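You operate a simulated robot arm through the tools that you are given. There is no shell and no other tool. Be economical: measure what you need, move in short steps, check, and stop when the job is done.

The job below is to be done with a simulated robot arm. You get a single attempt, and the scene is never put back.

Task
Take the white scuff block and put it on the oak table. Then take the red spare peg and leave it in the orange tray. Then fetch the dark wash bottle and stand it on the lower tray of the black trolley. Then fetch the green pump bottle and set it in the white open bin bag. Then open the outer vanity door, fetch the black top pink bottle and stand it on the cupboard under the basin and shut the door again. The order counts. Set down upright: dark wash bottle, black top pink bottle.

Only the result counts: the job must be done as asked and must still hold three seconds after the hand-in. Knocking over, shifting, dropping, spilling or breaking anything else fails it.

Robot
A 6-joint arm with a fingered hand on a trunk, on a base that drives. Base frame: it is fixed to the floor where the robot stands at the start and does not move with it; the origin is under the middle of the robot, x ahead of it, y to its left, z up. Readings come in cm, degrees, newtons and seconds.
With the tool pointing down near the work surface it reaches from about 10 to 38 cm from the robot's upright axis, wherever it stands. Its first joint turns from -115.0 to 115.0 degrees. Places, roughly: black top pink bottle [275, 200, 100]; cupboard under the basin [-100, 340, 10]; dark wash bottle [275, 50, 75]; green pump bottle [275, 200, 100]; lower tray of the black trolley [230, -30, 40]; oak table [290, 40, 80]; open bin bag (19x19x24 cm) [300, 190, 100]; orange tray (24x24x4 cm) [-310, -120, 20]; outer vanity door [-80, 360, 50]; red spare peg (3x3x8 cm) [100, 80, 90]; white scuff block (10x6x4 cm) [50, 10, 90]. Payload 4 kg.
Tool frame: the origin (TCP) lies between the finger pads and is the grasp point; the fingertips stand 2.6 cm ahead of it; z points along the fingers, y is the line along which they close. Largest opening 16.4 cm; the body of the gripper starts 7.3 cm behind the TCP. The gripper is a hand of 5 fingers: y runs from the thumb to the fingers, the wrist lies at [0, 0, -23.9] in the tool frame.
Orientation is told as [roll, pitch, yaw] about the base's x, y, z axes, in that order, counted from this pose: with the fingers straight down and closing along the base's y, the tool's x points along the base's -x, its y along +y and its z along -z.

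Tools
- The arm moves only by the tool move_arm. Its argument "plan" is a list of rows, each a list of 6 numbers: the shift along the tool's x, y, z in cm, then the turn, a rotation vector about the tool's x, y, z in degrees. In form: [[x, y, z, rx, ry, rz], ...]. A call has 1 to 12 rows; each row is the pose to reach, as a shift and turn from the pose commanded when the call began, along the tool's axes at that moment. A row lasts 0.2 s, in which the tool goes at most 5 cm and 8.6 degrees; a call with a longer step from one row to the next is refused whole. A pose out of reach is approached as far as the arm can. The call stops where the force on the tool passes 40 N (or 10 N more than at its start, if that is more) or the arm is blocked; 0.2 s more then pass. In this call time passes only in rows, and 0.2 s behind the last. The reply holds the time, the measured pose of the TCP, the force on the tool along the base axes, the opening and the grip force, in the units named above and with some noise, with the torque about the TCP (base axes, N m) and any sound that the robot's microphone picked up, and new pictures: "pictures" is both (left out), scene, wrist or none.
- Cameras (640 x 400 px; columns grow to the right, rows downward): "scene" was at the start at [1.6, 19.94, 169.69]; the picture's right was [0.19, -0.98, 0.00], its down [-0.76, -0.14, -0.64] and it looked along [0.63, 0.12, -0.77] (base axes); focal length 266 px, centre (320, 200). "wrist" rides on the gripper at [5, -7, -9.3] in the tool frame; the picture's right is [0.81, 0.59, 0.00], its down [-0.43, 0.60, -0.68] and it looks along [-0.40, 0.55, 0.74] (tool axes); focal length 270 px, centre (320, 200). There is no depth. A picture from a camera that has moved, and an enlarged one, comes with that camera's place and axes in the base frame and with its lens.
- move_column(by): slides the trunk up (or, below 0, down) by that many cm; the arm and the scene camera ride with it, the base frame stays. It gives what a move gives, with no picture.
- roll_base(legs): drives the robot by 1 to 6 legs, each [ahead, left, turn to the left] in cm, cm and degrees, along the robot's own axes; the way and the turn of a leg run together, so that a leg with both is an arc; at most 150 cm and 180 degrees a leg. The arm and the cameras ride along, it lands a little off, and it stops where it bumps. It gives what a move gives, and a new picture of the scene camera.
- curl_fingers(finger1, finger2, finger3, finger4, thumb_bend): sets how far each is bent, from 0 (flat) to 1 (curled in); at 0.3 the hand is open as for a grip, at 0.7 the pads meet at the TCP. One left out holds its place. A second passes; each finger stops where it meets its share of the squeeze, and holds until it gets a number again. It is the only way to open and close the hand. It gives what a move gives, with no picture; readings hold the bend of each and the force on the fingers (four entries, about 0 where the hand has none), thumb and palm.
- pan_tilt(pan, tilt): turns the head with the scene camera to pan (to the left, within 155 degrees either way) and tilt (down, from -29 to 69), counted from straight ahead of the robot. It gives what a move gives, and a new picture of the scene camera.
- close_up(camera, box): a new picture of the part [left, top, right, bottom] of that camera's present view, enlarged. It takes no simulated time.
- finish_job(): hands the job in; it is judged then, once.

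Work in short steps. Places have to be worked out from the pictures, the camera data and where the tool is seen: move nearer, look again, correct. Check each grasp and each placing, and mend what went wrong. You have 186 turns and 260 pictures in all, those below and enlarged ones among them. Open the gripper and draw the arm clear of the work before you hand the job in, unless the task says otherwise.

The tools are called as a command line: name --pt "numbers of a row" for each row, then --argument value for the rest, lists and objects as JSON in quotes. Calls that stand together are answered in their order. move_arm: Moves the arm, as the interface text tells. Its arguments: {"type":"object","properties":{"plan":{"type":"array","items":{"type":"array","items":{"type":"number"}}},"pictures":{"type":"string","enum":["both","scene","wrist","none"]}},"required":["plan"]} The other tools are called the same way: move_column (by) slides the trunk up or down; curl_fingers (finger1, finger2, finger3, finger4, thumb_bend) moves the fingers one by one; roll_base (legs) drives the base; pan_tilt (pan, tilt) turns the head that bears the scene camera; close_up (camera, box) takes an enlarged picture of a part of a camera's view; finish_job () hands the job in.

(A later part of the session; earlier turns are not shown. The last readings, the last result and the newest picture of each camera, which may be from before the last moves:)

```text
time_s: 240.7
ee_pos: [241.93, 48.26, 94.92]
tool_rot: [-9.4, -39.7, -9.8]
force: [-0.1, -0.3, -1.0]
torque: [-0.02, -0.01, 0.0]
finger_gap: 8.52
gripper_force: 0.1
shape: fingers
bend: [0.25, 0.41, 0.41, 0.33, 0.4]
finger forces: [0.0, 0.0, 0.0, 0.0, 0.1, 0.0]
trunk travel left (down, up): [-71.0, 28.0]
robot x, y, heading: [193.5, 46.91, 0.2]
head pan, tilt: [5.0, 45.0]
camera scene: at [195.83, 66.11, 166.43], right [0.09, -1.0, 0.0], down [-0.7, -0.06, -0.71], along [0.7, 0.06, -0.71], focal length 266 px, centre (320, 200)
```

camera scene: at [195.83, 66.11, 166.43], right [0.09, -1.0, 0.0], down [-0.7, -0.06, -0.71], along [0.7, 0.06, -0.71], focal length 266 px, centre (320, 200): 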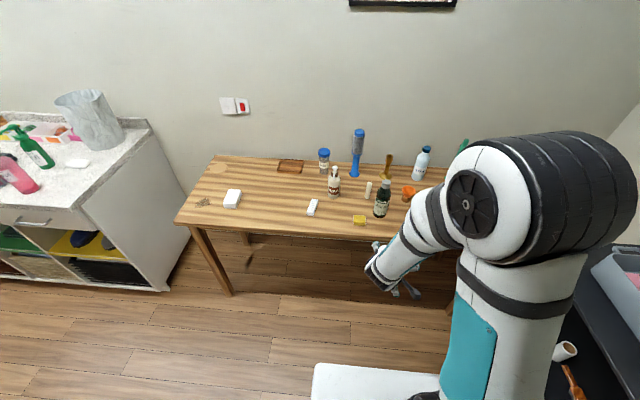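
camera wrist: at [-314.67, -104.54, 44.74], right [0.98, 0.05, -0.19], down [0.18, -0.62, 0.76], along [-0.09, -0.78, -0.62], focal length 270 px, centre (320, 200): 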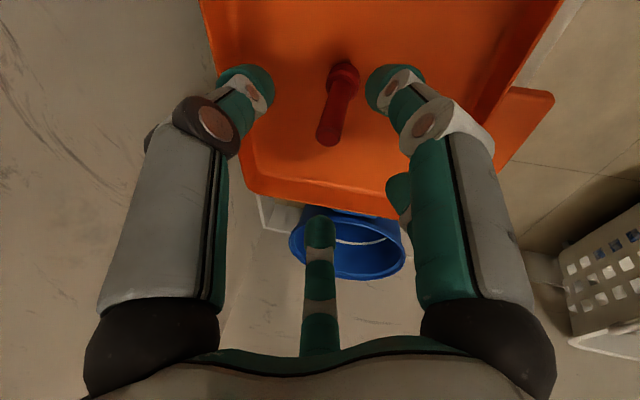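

The arm was too folded to tilt there. I'll reach out ~11 cm while correcting the orientation to a clean 45° tilt.

move_arm --pt "-3.2 0.9 1.7 -4 -1.4 -1.7" --pt "-6.4 1.8 3.4 -8 -2.9 -3.4" --pt "-9.6 2.7 5 -12 -4.3 -5.1" --pt "-9.6 2.7 5 -15.9 -5.8 -6.8"

```text
time_s: 241.7
ee_pos: [253.1, 48.52, 97.37]
tool_rot: [-1.7, -44.1, -1.2]
force: [0.1, 0.3, 0.2]
torque: [-0.01, -0.03, -0.04]
finger_gap: 8.56
gripper_force: 0.1
shape: fingers
bend: [0.25, 0.41, 0.41, 0.33, 0.4]
finger forces: [0.1, 0.0, 0.0, 0.0, 0.1, 0.0]
out of reach, approached as far as the arm can: row 4
trunk travel left (down, up): [-71.0, 28.0]
robot x, y, heading: [193.52, 46.69, 0.1]
head pan, tilt: [5.0, 45.0]
camera scene: at [195.8, 66.13, 166.43], right [0.09, -1.0, 0.0], down [-0.7, -0.06, -0.71], along [0.7, 0.06, -0.71], focal length 266 px, centre (320, 200)
camera wrist: at [242.58, 42.01, 100.69], right [-0.56, 0.6, -0.58], down [-0.14, 0.62, 0.77], along [0.82, 0.51, -0.26], focal length 270 px, centre (320, 200)
```

scene: 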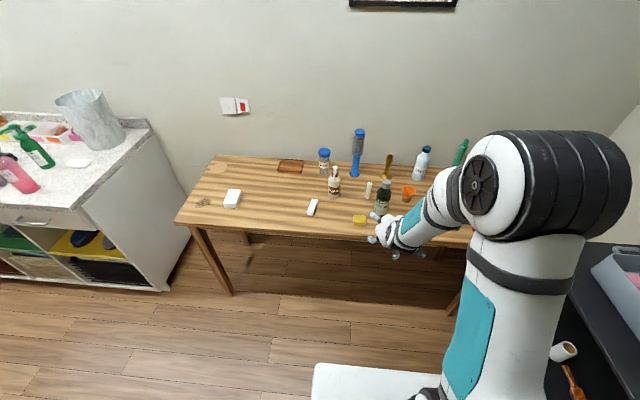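
wrist: 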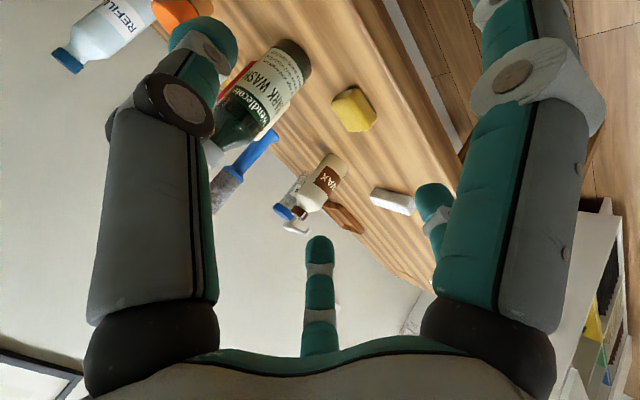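

Gripping with the bottle's axis passing between fingers 3 and 4 needs an 18° spin about the tool axis and a bit more tilt. I'll do that now, in place.

move_arm --pt "-1 0 1 -0.4 -2.7 6" --pt "-2 0 2 -0.8 -5.4 12" --pt "-2 0 2 -1.3 -8 18" --pictures "none"

curl_fingers --finger1 0.2 --finger2 0.38 --finger3 0.3 --finger4 0.3 --thumb_bend 0.38

close_up --camera "scene" --box '[320, 160, 480, 260]'

close_up --camera "wrist" --box '[0, 0, 640, 400]'

```text
time_s: 242.5
ee_pos: [256.18, 51.48, 98.29]
tool_rot: [20.9, -49.5, -28.7]
force: [0.7, -0.3, 0.2]
torque: [0.02, 0.04, -0.02]
finger_gap: 8.52
gripper_force: 0.1
shape: fingers
bend: [0.25, 0.41, 0.41, 0.33, 0.4]
finger forces: [0.0, 0.0, 0.0, 0.2, 0.1, 0.1]
out of reach, approached as far as the arm can: row 1, 2, 3
trunk travel left (down, up): [-71.0, 28.0]
robot x, y, heading: [193.69, 46.64, 0.3]
head pan, tilt: [5.0, 45.0]
```

```text
time_s: 243.5
ee_pos: [256.05, 51.5, 98.27]
tool_rot: [20.8, -49.6, -28.7]
force: [1.0, 0.3, -0.3]
torque: [0.01, -0.01, -0.01]
finger_gap: 9.17
gripper_force: 0.0
shape: fingers
bend: [0.2, 0.38, 0.3, 0.3, 0.38]
finger forces: [0.0, 0.0, 0.0, 0.0, 0.0, 0.1]
trunk travel left (down, up): [-71.0, 28.0]
robot x, y, heading: [193.81, 47.1, 0.3]
head pan, tilt: [5.0, 45.0]
```

```text
4.00 times, centred on (400, 210) of scene
camera zoom: at [195.83, 66.12, 166.43], right [0.09, -1.0, 0.0], down [-0.7, -0.06, -0.71], along [0.7, 0.06, -0.71], focal length 1063 px, centre (0, 160)
```

zoom: 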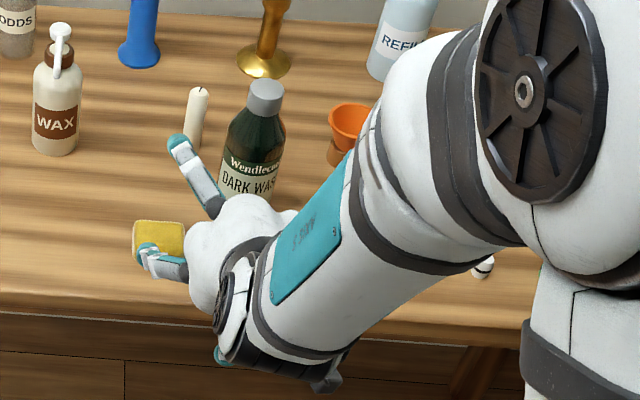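

```text
1.00 times, centred on (320, 200) of wrist
camera zoom: at [244.21, 46.7, 98.41], right [-0.34, 0.81, -0.48], down [-0.17, 0.45, 0.88], along [0.93, 0.38, -0.02], focal length 270 px, centre (320, 200)
```

zoom: 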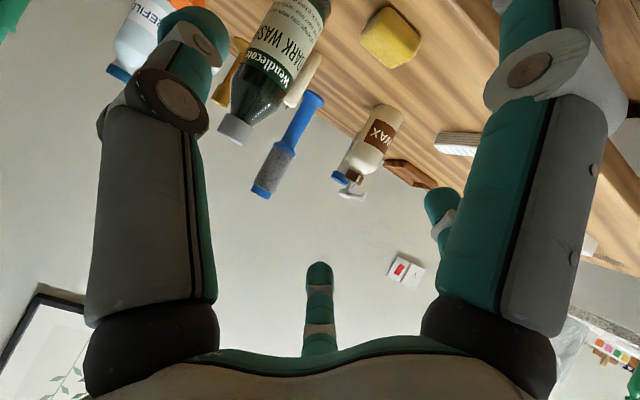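

Orientation is right (tool axis 53° from vertical, aligned with x). I'll keep the arm fixed: lower by trunk 8, shift base 4.5 right and 10 ahead, and look.

move_column --by -8.3

roll_base --legs '[[9, -4.5, 0]]'

close_up --camera "wrist" --box '[0, 0, 640, 400]'

close_up --camera "scene" --box '[320, 160, 480, 260]'

```text
time_s: 244.7
ee_pos: [256.09, 51.56, 90.06]
tool_rot: [20.8, -49.6, -28.5]
force: [0.5, 0.6, 0.5]
torque: [-0.01, -0.02, -0.01]
finger_gap: 9.17
gripper_force: 0.0
shape: fingers
bend: [0.2, 0.38, 0.3, 0.3, 0.38]
finger forces: [0.0, 0.0, 0.0, 0.0, 0.0, 0.1]
trunk travel left (down, up): [-62.7, 36.3]
robot x, y, heading: [194.07, 46.58, 0.4]
head pan, tilt: [5.0, 45.0]
```

```text
time_s: 245.9
ee_pos: [265.28, 47.01, 89.9]
tool_rot: [20.7, -49.7, -28.5]
force: [0.3, 0.3, -0.8]
torque: [0.02, 0.04, 0.0]
finger_gap: 9.16
gripper_force: 0.0
shape: fingers
bend: [0.2, 0.38, 0.3, 0.3, 0.38]
finger forces: [0.0, 0.0, 0.1, 0.1, 0.0, 0.0]
trunk travel left (down, up): [-62.7, 36.3]
robot x, y, heading: [203.0, 42.62, 0.3]
head pan, tilt: [5.0, 45.0]
camera scene: at [205.12, 61.56, 158.13], right [0.09, -1.0, 0.0], down [-0.7, -0.06, -0.71], along [0.7, 0.06, -0.71], focal length 266 px, centre (320, 200)
```

scene: 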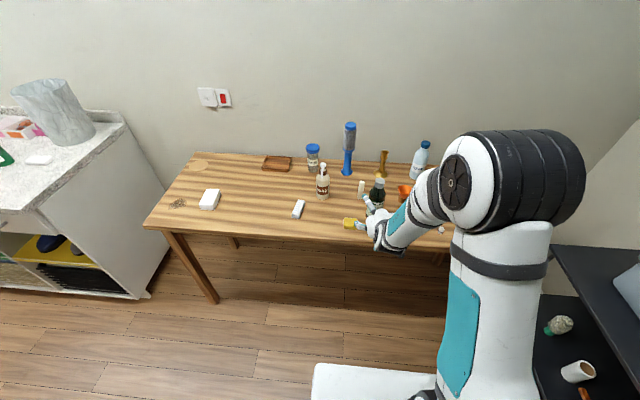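

```text
1.00 times, centred on (320, 200) of wrist
camera zoom: at [253.43, 42.15, 90.06], right [-0.34, 0.81, -0.48], down [-0.17, 0.45, 0.88], along [0.93, 0.38, -0.02], focal length 270 px, centre (320, 200)
```

zoom: 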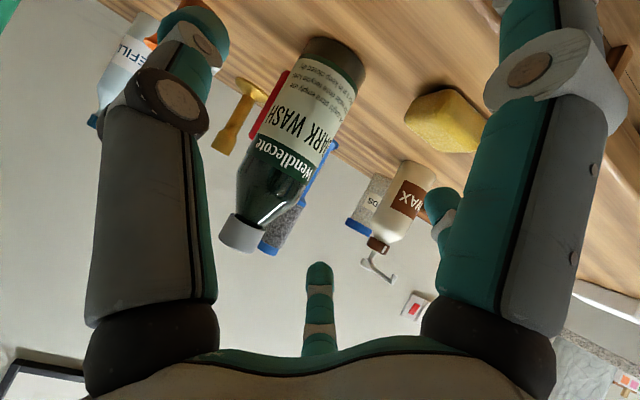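

```text
4.00 times, centred on (400, 210) of scene
camera zoom: at [205.12, 61.56, 158.13], right [0.09, -1.0, 0.0], down [-0.7, -0.06, -0.71], along [0.7, 0.06, -0.71], focal length 1063 px, centre (0, 160)
```

zoom: 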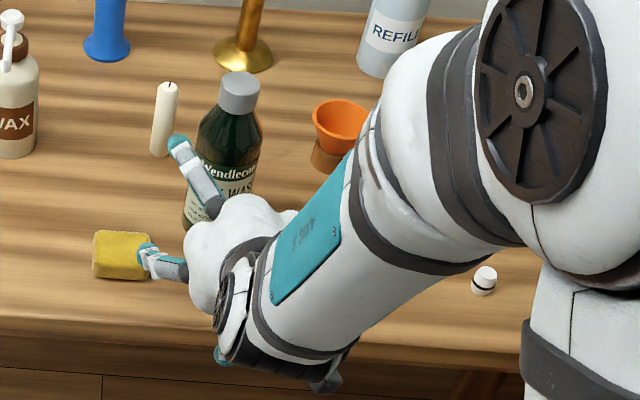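

Bottle is at (278.4, 46.8), in line with the hand. Advancing 12.5 cm in two legs.

roll_base --legs '[[7, 0, -0.3]]'

close_up --camera "wrist" --box '[0, 0, 640, 400]'

```text
time_s: 246.9
ee_pos: [272.16, 46.49, 89.87]
tool_rot: [20.8, -49.6, -29.0]
force: [0.1, -0.2, 0.1]
torque: [0.02, 0.01, 0.01]
finger_gap: 9.16
gripper_force: 0.1
shape: fingers
bend: [0.2, 0.38, 0.3, 0.3, 0.38]
finger forces: [0.1, 0.0, 0.0, 0.0, 0.1, 0.0]
trunk travel left (down, up): [-62.7, 36.3]
robot x, y, heading: [210.09, 42.88, -0.2]
head pan, tilt: [5.0, 45.0]
camera scene: at [212.15, 61.59, 158.13], right [0.08, -1.0, 0.0], down [-0.71, -0.06, -0.71], along [0.7, 0.06, -0.71], focal length 266 px, centre (320, 200)
```

scene: 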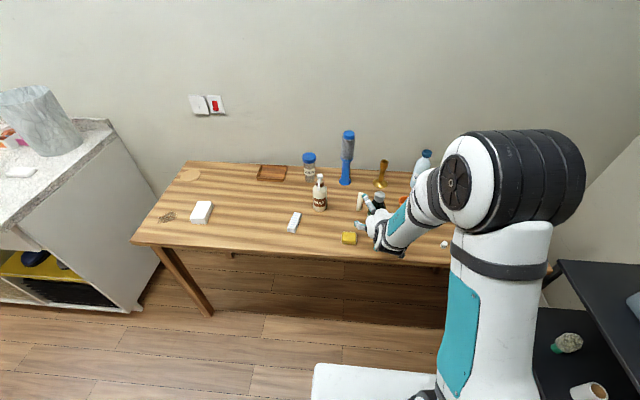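

```text
1.00 times, centred on (320, 200) of wrist
camera zoom: at [260.3, 41.78, 90.05], right [-0.33, 0.81, -0.48], down [-0.16, 0.45, 0.88], along [0.93, 0.37, -0.02], focal length 270 px, centre (320, 200)
```

zoom: 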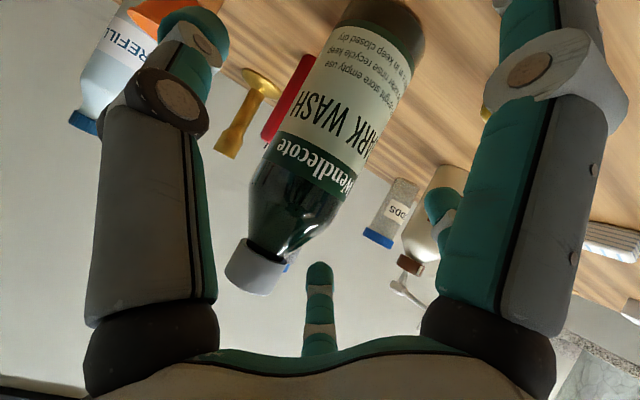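

Still clear between the digits. Advancing the last 5.3 cm.

roll_base --legs '[[5.3, 0.4, 0.2]]'

close_up --camera "wrist" --box '[0, 0, 640, 400]'

close_up --camera "scene" --box '[320, 160, 480, 260]'

```text
time_s: 247.8
ee_pos: [277.4, 47.05, 89.84]
tool_rot: [20.6, -49.7, -28.7]
force: [-0.1, 0.2, 0.0]
torque: [0.0, 0.0, -0.05]
finger_gap: 9.17
gripper_force: 0.0
shape: fingers
bend: [0.2, 0.38, 0.3, 0.3, 0.38]
finger forces: [0.0, 0.0, 0.0, 0.0, 0.1, 0.0]
trunk travel left (down, up): [-62.7, 36.3]
robot x, y, heading: [215.23, 42.86, -0.3]
head pan, tilt: [5.0, 45.0]
camera scene: at [217.4, 61.99, 158.12], right [0.09, -1.0, 0.0], down [-0.71, -0.06, -0.71], along [0.7, 0.06, -0.71], focal length 266 px, centre (320, 200)
```

scene: 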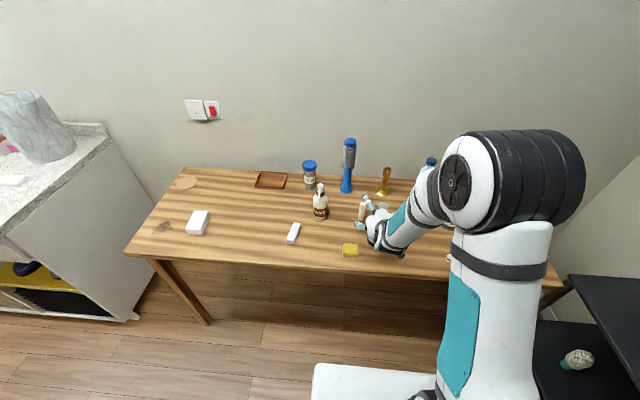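

```text
1.00 times, centred on (320, 200) of wrist
camera zoom: at [265.61, 42.32, 90.05], right [-0.33, 0.81, -0.48], down [-0.16, 0.45, 0.88], along [0.93, 0.37, -0.02], focal length 270 px, centre (320, 200)
```

zoom: 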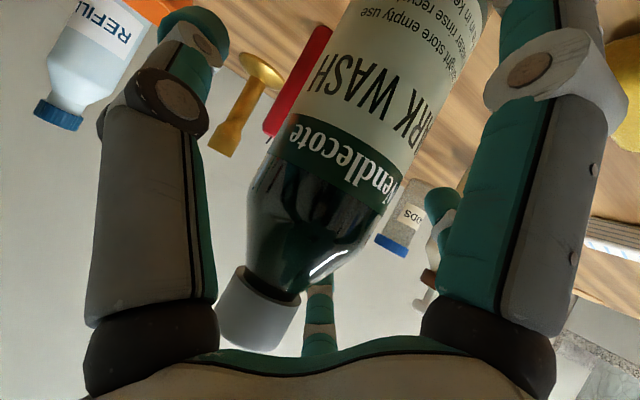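

```text
4.00 times, centred on (400, 210) of scene
camera zoom: at [217.4, 61.99, 158.12], right [0.09, -1.0, 0.0], down [-0.71, -0.06, -0.71], along [0.7, 0.06, -0.71], focal length 1063 px, centre (0, 160)
```

zoom: 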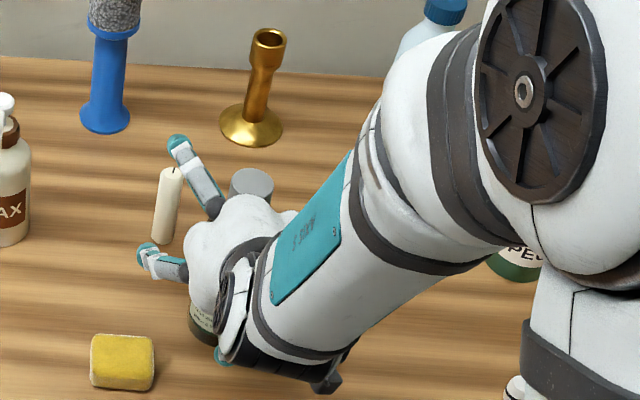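

The bottle is between the digits. Closing thumb and finger 2 first, together with 3 and 4 gently.

curl_fingers --finger2 0.6 --finger3 0.5 --finger4 0.5 --thumb_bend 0.6

close_up --camera "wrist" --box '[0, 0, 640, 400]'

```text
time_s: 248.8
ee_pos: [277.32, 46.91, 89.91]
tool_rot: [20.7, -49.6, -28.8]
force: [-0.6, -1.2, 0.2]
torque: [-0.02, 0.03, 0.0]
finger_gap: 8.34
gripper_force: 4.2
shape: fingers
bend: [0.2, 0.57, 0.5, 0.5, 0.58]
finger forces: [0.0, 3.2, 0.0, 0.0, 4.4, 0.0]
trunk travel left (down, up): [-62.7, 36.3]
robot x, y, heading: [214.94, 42.8, 0.2]
head pan, tilt: [5.0, 45.0]
```

```text
1.00 times, centred on (320, 200) of wrist
camera zoom: at [265.54, 42.3, 90.09], right [-0.33, 0.81, -0.48], down [-0.16, 0.45, 0.88], along [0.93, 0.37, -0.02], focal length 270 px, centre (320, 200)
```

zoom: 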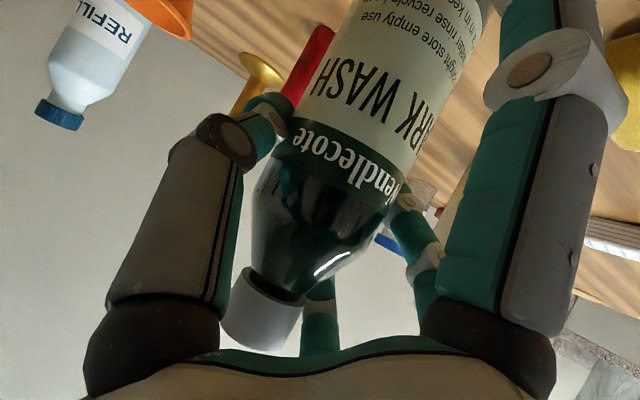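

Thumb and finger 2 hold both sides. I'll tighten and wrap fingers 3 and 4.

curl_fingers --finger2 0.75 --finger3 0.65 --finger4 0.65 --thumb_bend 0.75

close_up --camera "wrist" --box '[0, 0, 640, 400]'

```text
time_s: 249.8
ee_pos: [277.45, 47.05, 89.97]
tool_rot: [20.7, -49.6, -28.8]
force: [-0.2, 0.1, 0.8]
torque: [-0.06, -0.06, 0.02]
finger_gap: 8.3
gripper_force: 19.8
shape: fingers
bend: [0.2, 0.56, 0.58, 0.62, 0.62]
finger forces: [0.1, 9.8, 10.0, 3.1, 16.8, 0.0]
trunk travel left (down, up): [-62.7, 36.3]
robot x, y, heading: [215.19, 42.51, 0.0]
head pan, tilt: [5.0, 45.0]
```

```text
1.00 times, centred on (320, 200) of wrist
camera zoom: at [265.55, 42.31, 90.1], right [-0.33, 0.81, -0.48], down [-0.17, 0.45, 0.88], along [0.93, 0.37, -0.02], focal length 270 px, centre (320, 200)
```

zoom: 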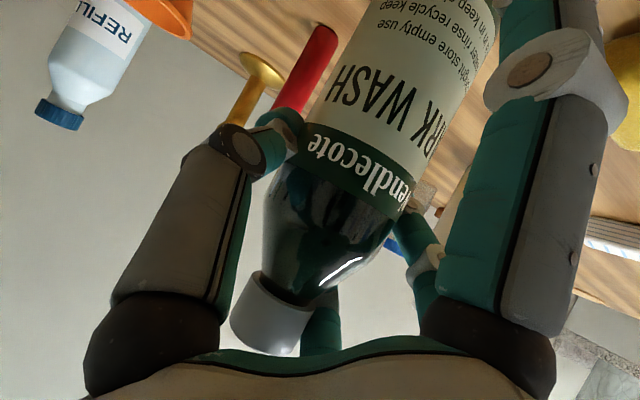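

Held. I'll lift 6 cm with the trunk and check in both views.

move_column --by 6

move_arm --pt "0 0 0 0 0 0"

```text
time_s: 250.8
ee_pos: [277.48, 47.07, 96.07]
tool_rot: [20.8, -49.7, -28.8]
force: [0.4, -0.7, -4.5]
torque: [-0.04, -0.02, 0.01]
finger_gap: 8.33
gripper_force: 18.8
shape: fingers
bend: [0.2, 0.56, 0.59, 0.62, 0.62]
finger forces: [0.1, 9.7, 9.4, 3.1, 15.9, 0.0]
trunk travel left (down, up): [-68.7, 30.3]
robot x, y, heading: [215.16, 42.83, -0.1]
head pan, tilt: [5.0, 45.0]
```

```text
time_s: 251.2
ee_pos: [277.43, 47.17, 95.94]
tool_rot: [20.7, -49.6, -28.8]
force: [0.8, -0.4, -3.7]
torque: [-0.04, 0.01, 0.01]
finger_gap: 8.33
gripper_force: 19.8
shape: fingers
bend: [0.2, 0.56, 0.59, 0.62, 0.62]
finger forces: [0.0, 9.7, 9.5, 3.0, 16.0, 0.0]
trunk travel left (down, up): [-68.7, 30.3]
robot x, y, heading: [214.63, 42.77, -0.1]
head pan, tilt: [5.0, 45.0]
camera scene: at [217.32, 61.98, 164.12], right [0.09, -1.0, 0.0], down [-0.7, -0.06, -0.71], along [0.7, 0.06, -0.71], focal length 266 px, centre (320, 200)
camera wrist: at [265.56, 42.32, 96.07], right [-0.33, 0.81, -0.48], down [-0.16, 0.45, 0.88], along [0.93, 0.37, -0.02], focal length 270 px, centre (320, 200)
```

scene: 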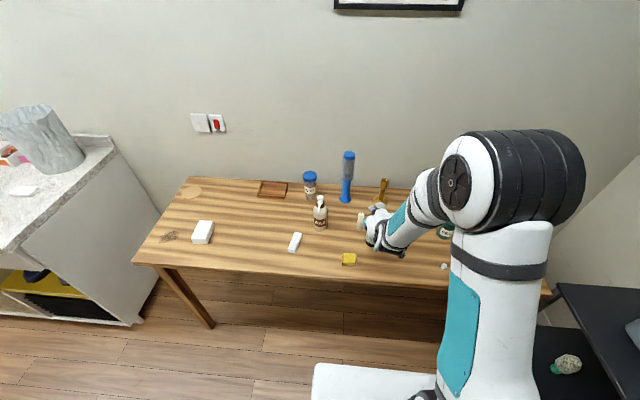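
wrist: 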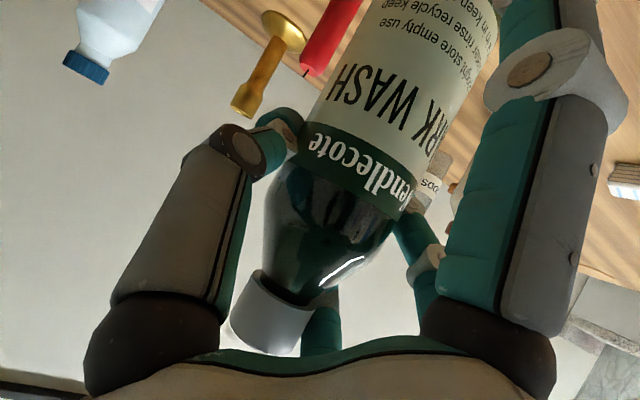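

The bottle hangs upright. I'll back away, turn to face the trolley and look into its lower tray.

roll_base --legs '[[-25, 0, 0], [0, 22, 0], [0, 0, -90]]'

pan_tilt --pan 12 --tilt 50

```text
time_s: 258.2
ee_pos: [193.51, 2.2, 95.92]
tool_rot: [20.7, -49.6, -119.8]
force: [0.2, 0.1, -3.3]
torque: [0.02, 0.06, -0.02]
finger_gap: 8.32
gripper_force: 18.8
shape: fingers
bend: [0.2, 0.56, 0.59, 0.63, 0.62]
finger forces: [0.0, 9.6, 8.8, 2.7, 15.8, 0.0]
trunk travel left (down, up): [-68.7, 30.3]
robot x, y, heading: [190.41, 64.63, -91.2]
head pan, tilt: [5.0, 45.0]
camera scene: at [209.4, 62.04, 164.13], right [-1.0, -0.07, 0.0], down [-0.05, 0.71, -0.71], along [0.05, -0.71, -0.71], focal length 266 px, centre (320, 200)
```

scene: 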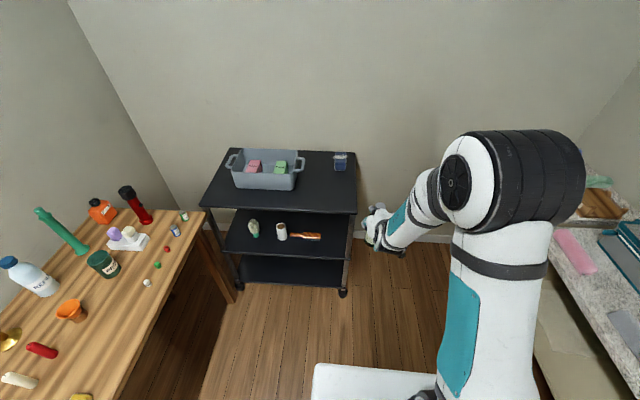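

```text
time_s: 258.9
ee_pos: [193.35, 2.11, 95.95]
tool_rot: [20.6, -49.6, -119.7]
force: [0.8, -0.2, -3.8]
torque: [0.0, 0.02, -0.01]
finger_gap: 8.34
gripper_force: 18.9
shape: fingers
bend: [0.2, 0.56, 0.59, 0.63, 0.62]
finger forces: [0.0, 9.7, 9.0, 2.8, 15.8, 0.0]
trunk travel left (down, up): [-68.7, 30.3]
robot x, y, heading: [190.13, 65.05, -91.3]
head pan, tilt: [12.0, 50.0]
camera scene: at [210.3, 62.59, 163.44], right [-0.98, -0.19, 0.0], down [-0.14, 0.75, -0.64], along [0.12, -0.63, -0.77], focal length 266 px, centre (320, 200)
```

scene: 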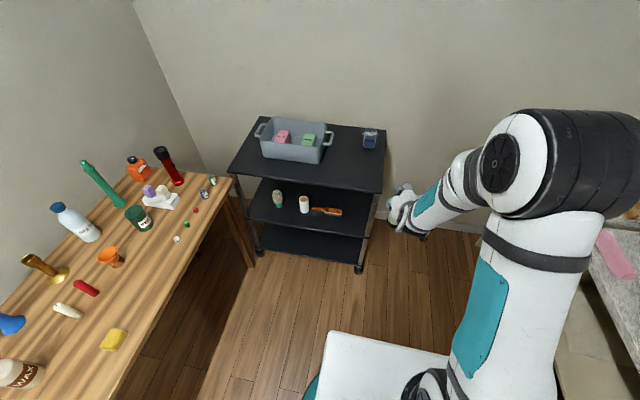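

close_up --camera "scene" --box '[224, 110, 416, 280]'

```text
2.35 times, centred on (320, 195) of scene
camera zoom: at [210.3, 62.59, 163.44], right [-0.98, -0.19, 0.0], down [-0.14, 0.75, -0.64], along [0.12, -0.63, -0.77], focal length 625 px, centre (320, 212)
```

zoom: 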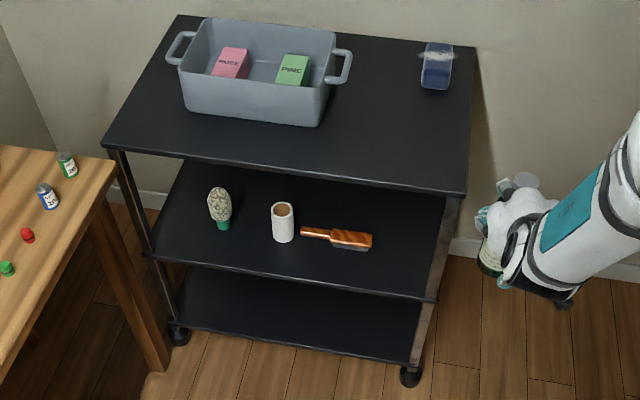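

The lower tray (z≈42) is free at its right front: target (211.5, −22), beside the brush end. I'll lower the bottle outside the trolley first and align sideways.

move_column --by -37

roll_base --legs '[[0, 0, 1.3], [0, 17, 0]]'

move_arm --pt "0 0 0 0 0 0" --pictures "wrist"

```text
time_s: 262.4
ee_pos: [193.3, 2.36, 58.92]
tool_rot: [20.8, -49.6, -119.8]
force: [0.2, 0.0, -4.2]
torque: [0.01, 0.04, 0.0]
finger_gap: 8.35
gripper_force: 18.2
shape: fingers
bend: [0.2, 0.56, 0.59, 0.63, 0.62]
finger forces: [0.0, 9.7, 9.0, 2.7, 15.9, 0.0]
trunk travel left (down, up): [-31.7, 67.3]
robot x, y, heading: [190.45, 64.48, -91.1]
head pan, tilt: [12.0, 50.0]
```

```text
time_s: 264.2
ee_pos: [211.49, 2.43, 59.02]
tool_rot: [20.6, -49.5, -118.5]
force: [0.4, -0.1, -3.6]
torque: [-0.06, -0.01, -0.02]
finger_gap: 8.32
gripper_force: 18.7
shape: fingers
bend: [0.2, 0.56, 0.59, 0.63, 0.62]
finger forces: [0.0, 9.8, 8.9, 2.7, 16.0, 0.0]
trunk travel left (down, up): [-31.7, 67.3]
robot x, y, heading: [206.9, 64.59, -89.7]
head pan, tilt: [12.0, 50.0]
camera scene: at [226.98, 63.17, 126.44], right [-0.98, -0.21, 0.0], down [-0.16, 0.75, -0.64], along [0.14, -0.63, -0.77], focal length 266 px, centre (320, 200)
```

scene: 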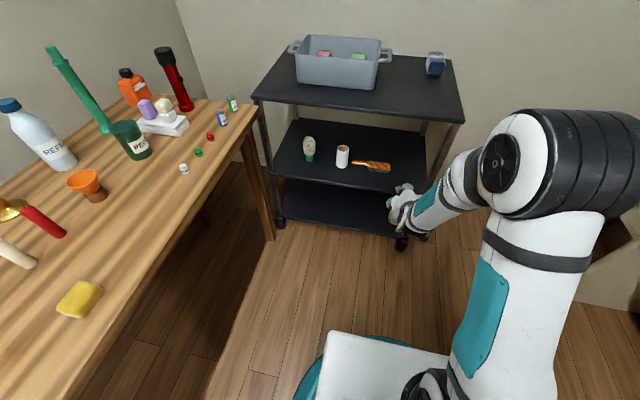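

```text
time_s: 264.6
ee_pos: [211.52, 2.38, 58.83]
tool_rot: [20.6, -49.5, -118.3]
force: [-0.3, -0.5, -4.9]
torque: [-0.01, 0.03, 0.01]
finger_gap: 8.31
gripper_force: 18.5
shape: fingers
bend: [0.2, 0.56, 0.59, 0.63, 0.62]
finger forces: [0.1, 9.6, 8.9, 2.8, 15.7, 0.0]
trunk travel left (down, up): [-31.7, 67.3]
robot x, y, heading: [206.56, 64.41, -89.7]
head pan, tilt: [12.0, 50.0]
camera wrist: at [206.63, 14.12, 59.03], right [0.81, 0.34, -0.48], down [0.45, 0.17, 0.88], along [0.38, -0.93, -0.02], focal length 270 px, centre (320, 200)
```

wrist: 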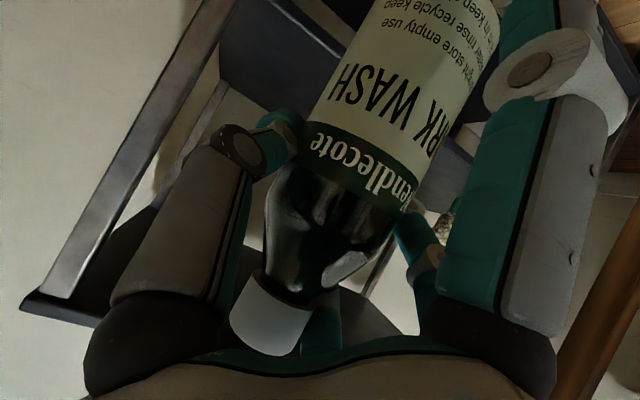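

Aligned; the near leg is at x≈200, clear of the thumb. I'll raise 2 cm for the tray lip and drive in 24 cm in two legs.

move_column --by 2

roll_base --legs '[[12, 0, 0]]'

close_up --camera "scene" --box '[240, 20, 496, 260]'

```text
time_s: 265.3
ee_pos: [211.51, 2.26, 60.98]
tool_rot: [20.8, -49.6, -118.4]
force: [-0.8, 0.2, -4.4]
torque: [-0.05, 0.01, 0.01]
finger_gap: 8.33
gripper_force: 18.9
shape: fingers
bend: [0.2, 0.56, 0.59, 0.63, 0.62]
finger forces: [0.0, 9.6, 8.9, 2.7, 15.8, 0.0]
trunk travel left (down, up): [-33.7, 65.3]
robot x, y, heading: [206.55, 64.53, -89.7]
head pan, tilt: [12.0, 50.0]
```

```text
time_s: 266.5
ee_pos: [211.33, -9.16, 60.94]
tool_rot: [20.7, -49.7, -118.6]
force: [0.9, -1.2, -4.5]
torque: [0.02, 0.05, 0.0]
finger_gap: 8.29
gripper_force: 18.7
shape: fingers
bend: [0.2, 0.56, 0.59, 0.63, 0.62]
finger forces: [0.0, 9.6, 8.9, 2.9, 15.7, 0.1]
trunk travel left (down, up): [-33.7, 65.3]
robot x, y, heading: [206.95, 53.0, -89.8]
head pan, tilt: [12.0, 50.0]
camera scene: at [227.01, 51.51, 128.44], right [-0.98, -0.21, 0.0], down [-0.16, 0.75, -0.64], along [0.13, -0.63, -0.77], focal length 266 px, centre (320, 200)
```

scene: 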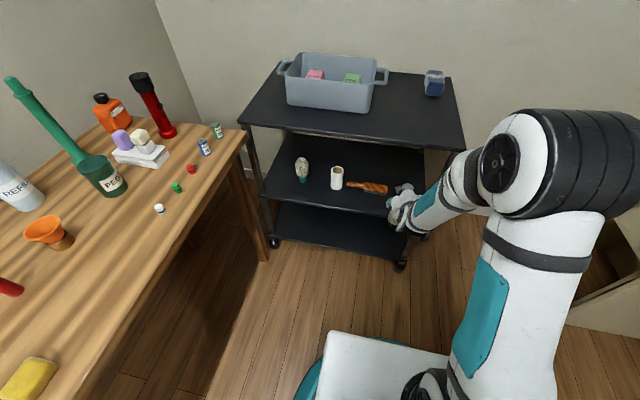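

```text
1.67 times, centred on (368, 140) of scene
camera zoom: at [227.01, 51.51, 128.44], right [-0.98, -0.21, 0.0], down [-0.16, 0.75, -0.64], along [0.13, -0.63, -0.77], focal length 443 px, centre (240, 300)
```

zoom: 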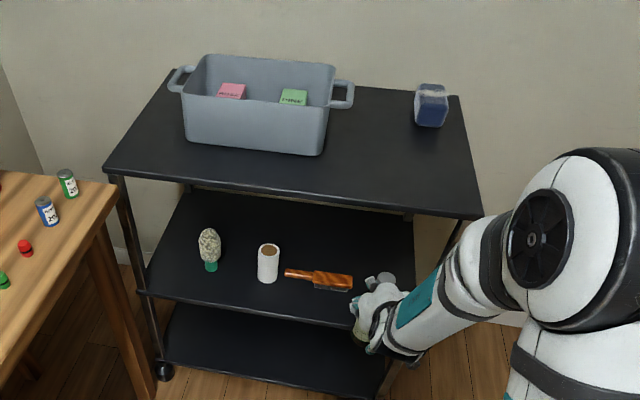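

Everything's clear: the elbow stays above and in front of the top tray. Driving in the remaining 11.5 cm.

roll_base --legs '[[11.5, 0, 0]]'

move_arm --pt "0 0 0 0 0 0" --pictures "wrist"

close_up --camera "scene" --box '[240, 60, 496, 280]'

```text
time_s: 267.8
ee_pos: [211.01, -20.74, 60.86]
tool_rot: [20.7, -49.7, -118.8]
force: [0.0, 0.2, -4.5]
torque: [-0.01, 0.05, -0.03]
finger_gap: 8.33
gripper_force: 18.4
shape: fingers
bend: [0.2, 0.56, 0.59, 0.63, 0.62]
finger forces: [0.0, 9.5, 8.9, 2.8, 15.7, 0.0]
trunk travel left (down, up): [-33.7, 65.3]
robot x, y, heading: [206.71, 41.95, -90.1]
head pan, tilt: [12.0, 50.0]
camera scene: at [227.0, 39.91, 128.44], right [-0.98, -0.21, 0.0], down [-0.16, 0.75, -0.64], along [0.13, -0.63, -0.77], focal length 266 px, centre (320, 200)
```

scene: 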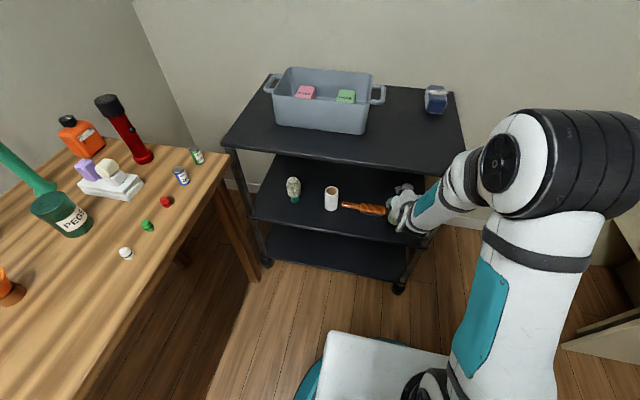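

```text
time_s: 268.2
ee_pos: [211.1, -20.63, 60.87]
tool_rot: [20.6, -49.5, -118.9]
force: [-0.3, -0.1, -4.2]
torque: [-0.01, 0.04, 0.02]
finger_gap: 8.33
gripper_force: 17.8
shape: fingers
bend: [0.2, 0.56, 0.59, 0.63, 0.63]
finger forces: [0.0, 9.5, 8.9, 2.7, 15.6, 0.0]
trunk travel left (down, up): [-33.7, 65.3]
robot x, y, heading: [206.53, 41.6, -90.1]
head pan, tilt: [12.0, 50.0]
camera wrist: at [206.28, -8.97, 61.02], right [0.81, 0.33, -0.48], down [0.45, 0.16, 0.88], along [0.37, -0.93, -0.02], focal length 270 px, centre (320, 200)
```

wrist: 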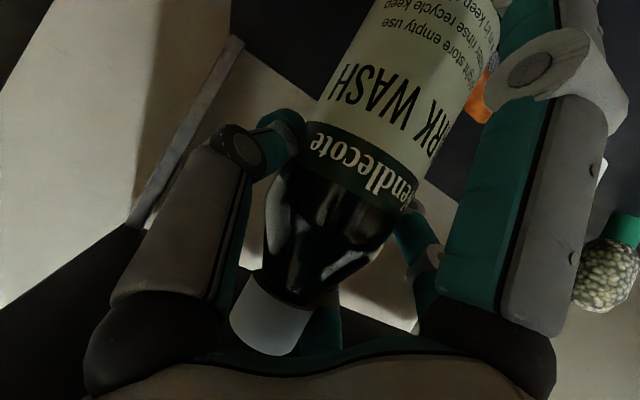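

```text
1.82 times, centred on (368, 170) of scene
camera zoom: at [227.0, 39.9, 128.44], right [-0.98, -0.21, 0.0], down [-0.16, 0.75, -0.64], along [0.13, -0.63, -0.77], focal length 483 px, centre (233, 254)
```

zoom: 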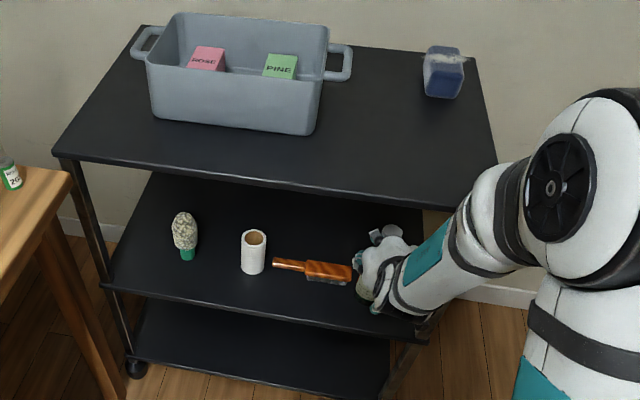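

Bottle sits ~2 cm inside the front edge and clear of the brush. Lowering in small trunk steps while watching the force.

move_column --by -3.5

move_column --by -0.8

```text
time_s: 268.9
ee_pos: [211.0, -20.8, 57.45]
tool_rot: [20.7, -49.6, -118.8]
force: [-0.4, 0.4, -4.5]
torque: [0.04, 0.05, -0.01]
finger_gap: 8.32
gripper_force: 18.1
shape: fingers
bend: [0.2, 0.56, 0.59, 0.63, 0.63]
finger forces: [0.0, 9.5, 8.9, 2.7, 15.7, 0.1]
trunk travel left (down, up): [-30.2, 68.8]
robot x, y, heading: [206.85, 41.67, -90.0]
head pan, tilt: [12.0, 50.0]
```

```text
time_s: 269.5
ee_pos: [211.14, -20.74, 56.56]
tool_rot: [20.7, -49.5, -118.8]
force: [0.6, -0.5, -4.0]
torque: [0.02, 0.08, 0.0]
finger_gap: 8.34
gripper_force: 18.5
shape: fingers
bend: [0.2, 0.56, 0.59, 0.63, 0.63]
finger forces: [0.1, 9.5, 8.9, 2.7, 15.7, 0.0]
trunk travel left (down, up): [-29.4, 69.6]
robot x, y, heading: [206.77, 41.9, -90.3]
head pan, tilt: [12.0, 50.0]
```

move_column --by -0.7

move_column --by -0.6

```text
time_s: 270.1
ee_pos: [211.04, -20.74, 56.06]
tool_rot: [20.8, -49.7, -118.9]
force: [0.3, 1.3, 3.2]
torque: [-0.1, 0.15, -0.03]
finger_gap: 8.34
gripper_force: 19.4
shape: fingers
bend: [0.2, 0.56, 0.59, 0.63, 0.63]
finger forces: [0.0, 8.9, 10.4, 2.4, 16.6, 0.0]
trunk travel left (down, up): [-28.7, 70.3]
robot x, y, heading: [206.65, 41.44, -89.7]
head pan, tilt: [12.0, 50.0]
```

```text
time_s: 270.6
ee_pos: [211.04, -20.87, 55.59]
tool_rot: [21.1, -50.1, -119.2]
force: [-3.6, 1.3, 24.6]
torque: [-0.34, 0.62, -0.11]
finger_gap: 8.34
gripper_force: 24.8
shape: fingers
bend: [0.2, 0.56, 0.58, 0.63, 0.63]
finger forces: [0.0, 8.8, 15.2, 1.9, 22.8, 0.0]
trunk travel left (down, up): [-28.1, 70.9]
robot x, y, heading: [207.02, 41.17, -90.4]
head pan, tilt: [12.0, 50.0]
```

It has landed. I'll relieve the press by 0.4 cm and open the digits gradually.

move_column --by 0.5

curl_fingers --finger2 0.5 --finger3 0.48 --finger4 0.5 --thumb_bend 0.54

curl_fingers --finger2 0.38 --finger3 0.3 --finger4 0.3 --thumb_bend 0.4

close_up --camera "wrist" --box '[0, 0, 640, 400]'

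```text
time_s: 271.2
ee_pos: [211.07, -20.72, 55.89]
tool_rot: [20.7, -49.5, -118.9]
force: [-2.4, -3.1, 12.4]
torque: [-0.44, 0.65, 0.04]
finger_gap: 8.36
gripper_force: 23.7
shape: fingers
bend: [0.2, 0.56, 0.59, 0.63, 0.63]
finger forces: [0.1, 9.8, 13.4, 2.2, 22.6, 0.1]
trunk travel left (down, up): [-28.6, 70.4]
robot x, y, heading: [206.9, 41.69, -90.1]
head pan, tilt: [12.0, 50.0]
```

```text
time_s: 272.2
ee_pos: [211.07, -20.67, 55.87]
tool_rot: [20.7, -49.5, -118.8]
force: [-0.3, 0.4, -1.0]
torque: [-0.01, 0.02, -0.01]
finger_gap: 8.41
gripper_force: 0.2
shape: fingers
bend: [0.2, 0.5, 0.48, 0.5, 0.54]
finger forces: [0.0, 0.0, 0.1, 0.0, 0.0, 0.1]
trunk travel left (down, up): [-28.6, 70.4]
robot x, y, heading: [206.6, 41.54, -89.7]
head pan, tilt: [12.0, 50.0]
```

```text
time_s: 273.2
ee_pos: [211.05, -20.63, 55.95]
tool_rot: [20.7, -49.6, -118.8]
force: [-0.7, 0.7, -0.2]
torque: [0.02, 0.02, 0.03]
finger_gap: 9.07
gripper_force: 0.1
shape: fingers
bend: [0.2, 0.38, 0.3, 0.3, 0.4]
finger forces: [0.1, 0.0, 0.0, 0.1, 0.0, 0.0]
trunk travel left (down, up): [-28.6, 70.4]
robot x, y, heading: [206.9, 41.65, -90.2]
head pan, tilt: [12.0, 50.0]
```

```text
1.00 times, centred on (320, 200) of wrist
camera zoom: at [206.27, -8.99, 55.97], right [0.81, 0.33, -0.48], down [0.45, 0.16, 0.88], along [0.37, -0.93, -0.02], focal length 270 px, centre (320, 200)
```

zoom: 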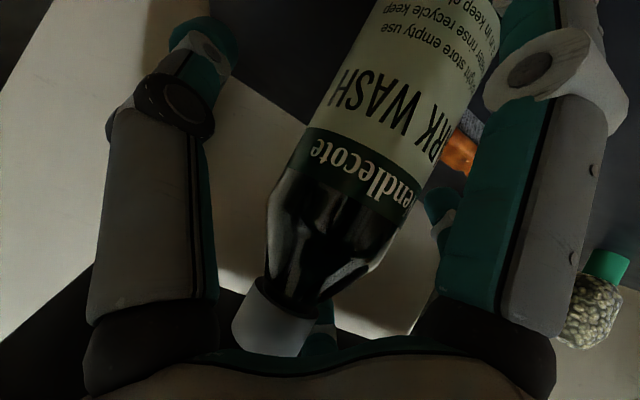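

Released and standing. I'll back straight out slowly.

roll_base --legs '[[-4, 0, 0]]'

close_up --camera "wrist" --box '[0, 0, 640, 400]'

```text
time_s: 274.1
ee_pos: [211.02, -16.88, 55.86]
tool_rot: [20.8, -49.6, -118.9]
force: [-0.3, 0.1, -0.1]
torque: [0.0, -0.01, 0.01]
finger_gap: 9.04
gripper_force: 0.1
shape: fingers
bend: [0.2, 0.38, 0.3, 0.3, 0.4]
finger forces: [0.1, 0.0, 0.0, 0.0, 0.0, 0.0]
trunk travel left (down, up): [-28.6, 70.4]
robot x, y, heading: [206.84, 45.44, -90.1]
head pan, tilt: [12.0, 50.0]
camera scene: at [227.01, 43.85, 123.34], right [-0.98, -0.21, 0.0], down [-0.16, 0.75, -0.64], along [0.13, -0.63, -0.77], focal length 266 px, centre (320, 200)
```

scene: 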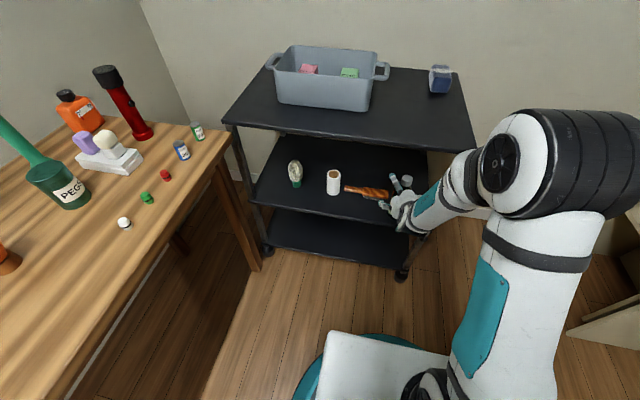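

```text
1.00 times, centred on (320, 200) of wrist
camera zoom: at [206.27, -5.08, 55.96], right [0.81, 0.33, -0.48], down [0.45, 0.16, 0.88], along [0.37, -0.93, -0.02], focal length 270 px, centre (320, 200)
```

zoom: 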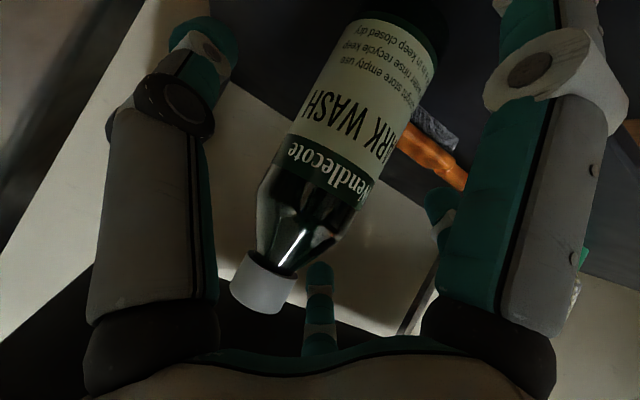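

The bottle stays put. Backing out 25 more and viewing.

roll_base --legs '[[-26, 0, 0]]'

close_up --camera "scene" --box '[220, 20, 476, 240]'

```text
time_s: 275.9
ee_pos: [211.08, 9.33, 55.81]
tool_rot: [20.7, -49.6, -118.9]
force: [0.0, 0.1, -0.2]
torque: [-0.02, -0.01, 0.0]
finger_gap: 9.02
gripper_force: 0.0
shape: fingers
bend: [0.2, 0.38, 0.3, 0.3, 0.4]
finger forces: [0.0, 0.0, 0.0, 0.0, 0.0, 0.1]
trunk travel left (down, up): [-28.6, 70.4]
robot x, y, heading: [206.97, 71.63, -90.0]
head pan, tilt: [12.0, 50.0]
camera scene: at [227.06, 70.02, 123.34], right [-0.98, -0.21, 0.0], down [-0.16, 0.75, -0.64], along [0.13, -0.63, -0.77], focal length 266 px, centre (320, 200)
```

scene: 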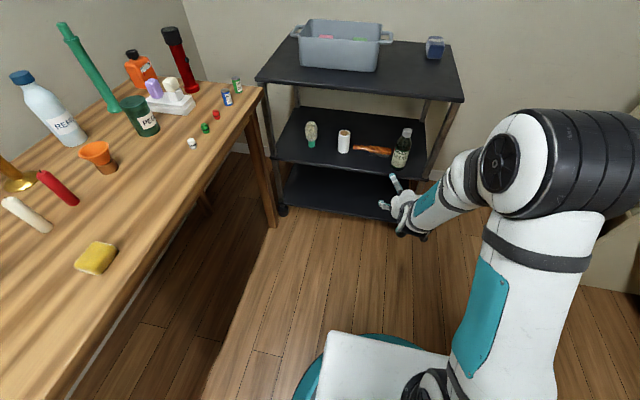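

```text
1.82 times, centred on (348, 130) of scene
camera zoom: at [227.06, 70.02, 123.34], right [-0.98, -0.21, 0.0], down [-0.16, 0.75, -0.64], along [0.13, -0.63, -0.77], focal length 483 px, centre (269, 327)
```

zoom: 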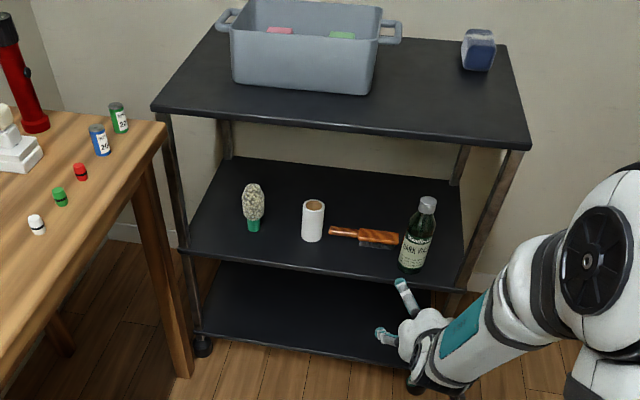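

The dark wash bottle stands upright on the tray. Next the pump bottle: I'll raise the trunk and bring the hand back to a near-vertical pose.

move_column --by 40

move_arm --pt "0 0 0 0 0 -6" --pt "0 0 0 0 0 -12" --pt "0 0 0 0 0 -18" --pictures "none"

move_arm --pt "1 0 0 0 8 0" --pt "2 0 0 0 16 0" --pt "3 0 0 0 24 0" --pt "4 0 0 0 32 0" --pt "5 0 0 0 38 0" --pictures "none"

roll_base --legs '[[-90, 0, 0], [0, 0, 90]]'

pan_tilt --pan 20 --tilt 40

```text
time_s: 279.8
ee_pos: [211.18, 9.31, 95.74]
tool_rot: [20.6, -49.6, -118.8]
force: [0.4, 0.5, 0.4]
torque: [0.01, 0.01, -0.02]
finger_gap: 9.02
gripper_force: 0.1
shape: fingers
bend: [0.2, 0.38, 0.3, 0.3, 0.4]
finger forces: [0.1, 0.0, 0.0, 0.1, 0.1, 0.0]
trunk travel left (down, up): [-68.6, 30.4]
robot x, y, heading: [206.9, 71.78, -90.2]
head pan, tilt: [12.0, 50.0]
```

```text
time_s: 280.6
ee_pos: [211.23, 9.39, 95.84]
tool_rot: [-1.8, -52.6, -90.2]
force: [0.3, 0.5, -0.4]
torque: [0.01, -0.05, -0.01]
finger_gap: 9.03
gripper_force: 0.0
shape: fingers
bend: [0.2, 0.38, 0.3, 0.3, 0.4]
finger forces: [0.1, 0.0, 0.0, 0.1, 0.0, 0.0]
trunk travel left (down, up): [-68.6, 30.4]
robot x, y, heading: [207.08, 71.47, -90.2]
head pan, tilt: [12.0, 50.0]
```

```text
time_s: 281.9
ee_pos: [205.96, 9.63, 93.34]
tool_rot: [-17.3, -19.1, -79.6]
force: [-0.6, 0.7, -0.4]
torque: [0.01, -0.03, 0.02]
finger_gap: 9.02
gripper_force: 0.1
shape: fingers
bend: [0.2, 0.38, 0.3, 0.3, 0.4]
finger forces: [0.0, 0.0, 0.1, 0.1, 0.0, 0.0]
out of reach, approached as far as the arm can: row 3, 4
trunk travel left (down, up): [-68.6, 30.4]
robot x, y, heading: [206.87, 71.48, -90.2]
head pan, tilt: [12.0, 50.0]
stopped in row 5: the arm was blocked; the commanded pose is now the measured one
```

```text
time_s: 290.4
ee_pos: [268.74, 157.79, 93.37]
tool_rot: [-17.4, -19.2, 8.8]
force: [-0.1, -0.3, 0.0]
torque: [0.04, -0.01, -0.02]
finger_gap: 9.04
gripper_force: 0.0
shape: fingers
bend: [0.2, 0.38, 0.3, 0.3, 0.4]
finger forces: [0.0, 0.1, 0.1, 0.0, 0.1, 0.0]
trunk travel left (down, up): [-68.6, 30.4]
robot x, y, heading: [206.54, 160.46, -1.6]
head pan, tilt: [12.0, 50.0]
camera scene: at [208.89, 180.35, 163.34], right [0.18, -0.98, 0.0], down [-0.75, -0.14, -0.64], along [0.63, 0.12, -0.77], focal length 266 px, centre (320, 200)
```

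scene: 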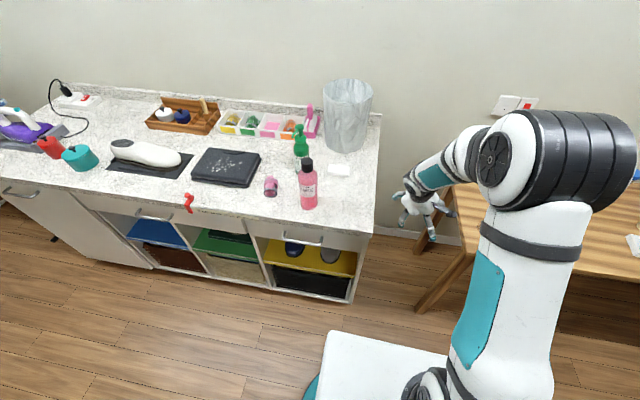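

```text
time_s: 291.1
ee_pos: [268.65, 157.75, 93.34]
tool_rot: [-17.4, -19.0, 8.9]
force: [0.1, -0.3, -0.1]
torque: [0.02, -0.01, -0.01]
finger_gap: 9.03
gripper_force: 0.0
shape: fingers
bend: [0.2, 0.38, 0.3, 0.3, 0.4]
finger forces: [0.0, 0.1, 0.0, 0.0, 0.0, 0.0]
trunk travel left (down, up): [-68.6, 30.4]
robot x, y, heading: [206.64, 160.56, -1.5]
head pan, tilt: [20.0, 40.0]
camera scene: at [209.39, 181.63, 164.75], right [0.32, -0.95, 0.0], down [-0.61, -0.2, -0.77], along [0.73, 0.24, -0.64], focal length 266 px, centre (320, 200)
```

scene: 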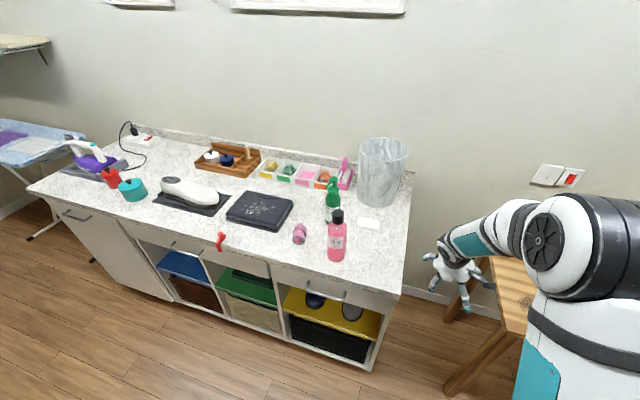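

I'm in front of the counter. Enlarging the bottles and bag.

close_up --camera "scene" --box '[280, 120, 440, 270]'

```text
2.67 times, centred on (360, 195) of scene
camera zoom: at [209.39, 181.63, 164.75], right [0.32, -0.95, 0.0], down [-0.61, -0.2, -0.77], along [0.73, 0.24, -0.64], focal length 708 px, centre (213, 213)
```

zoom: 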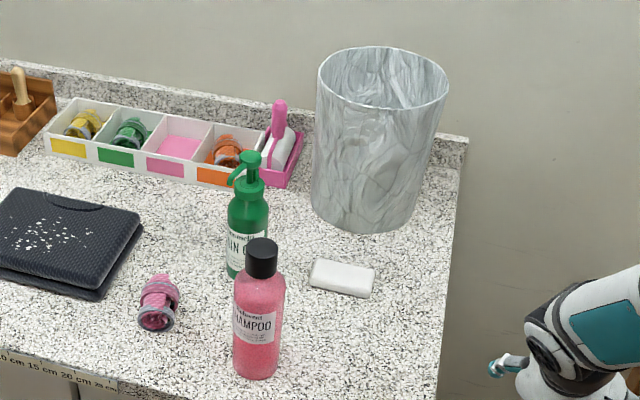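

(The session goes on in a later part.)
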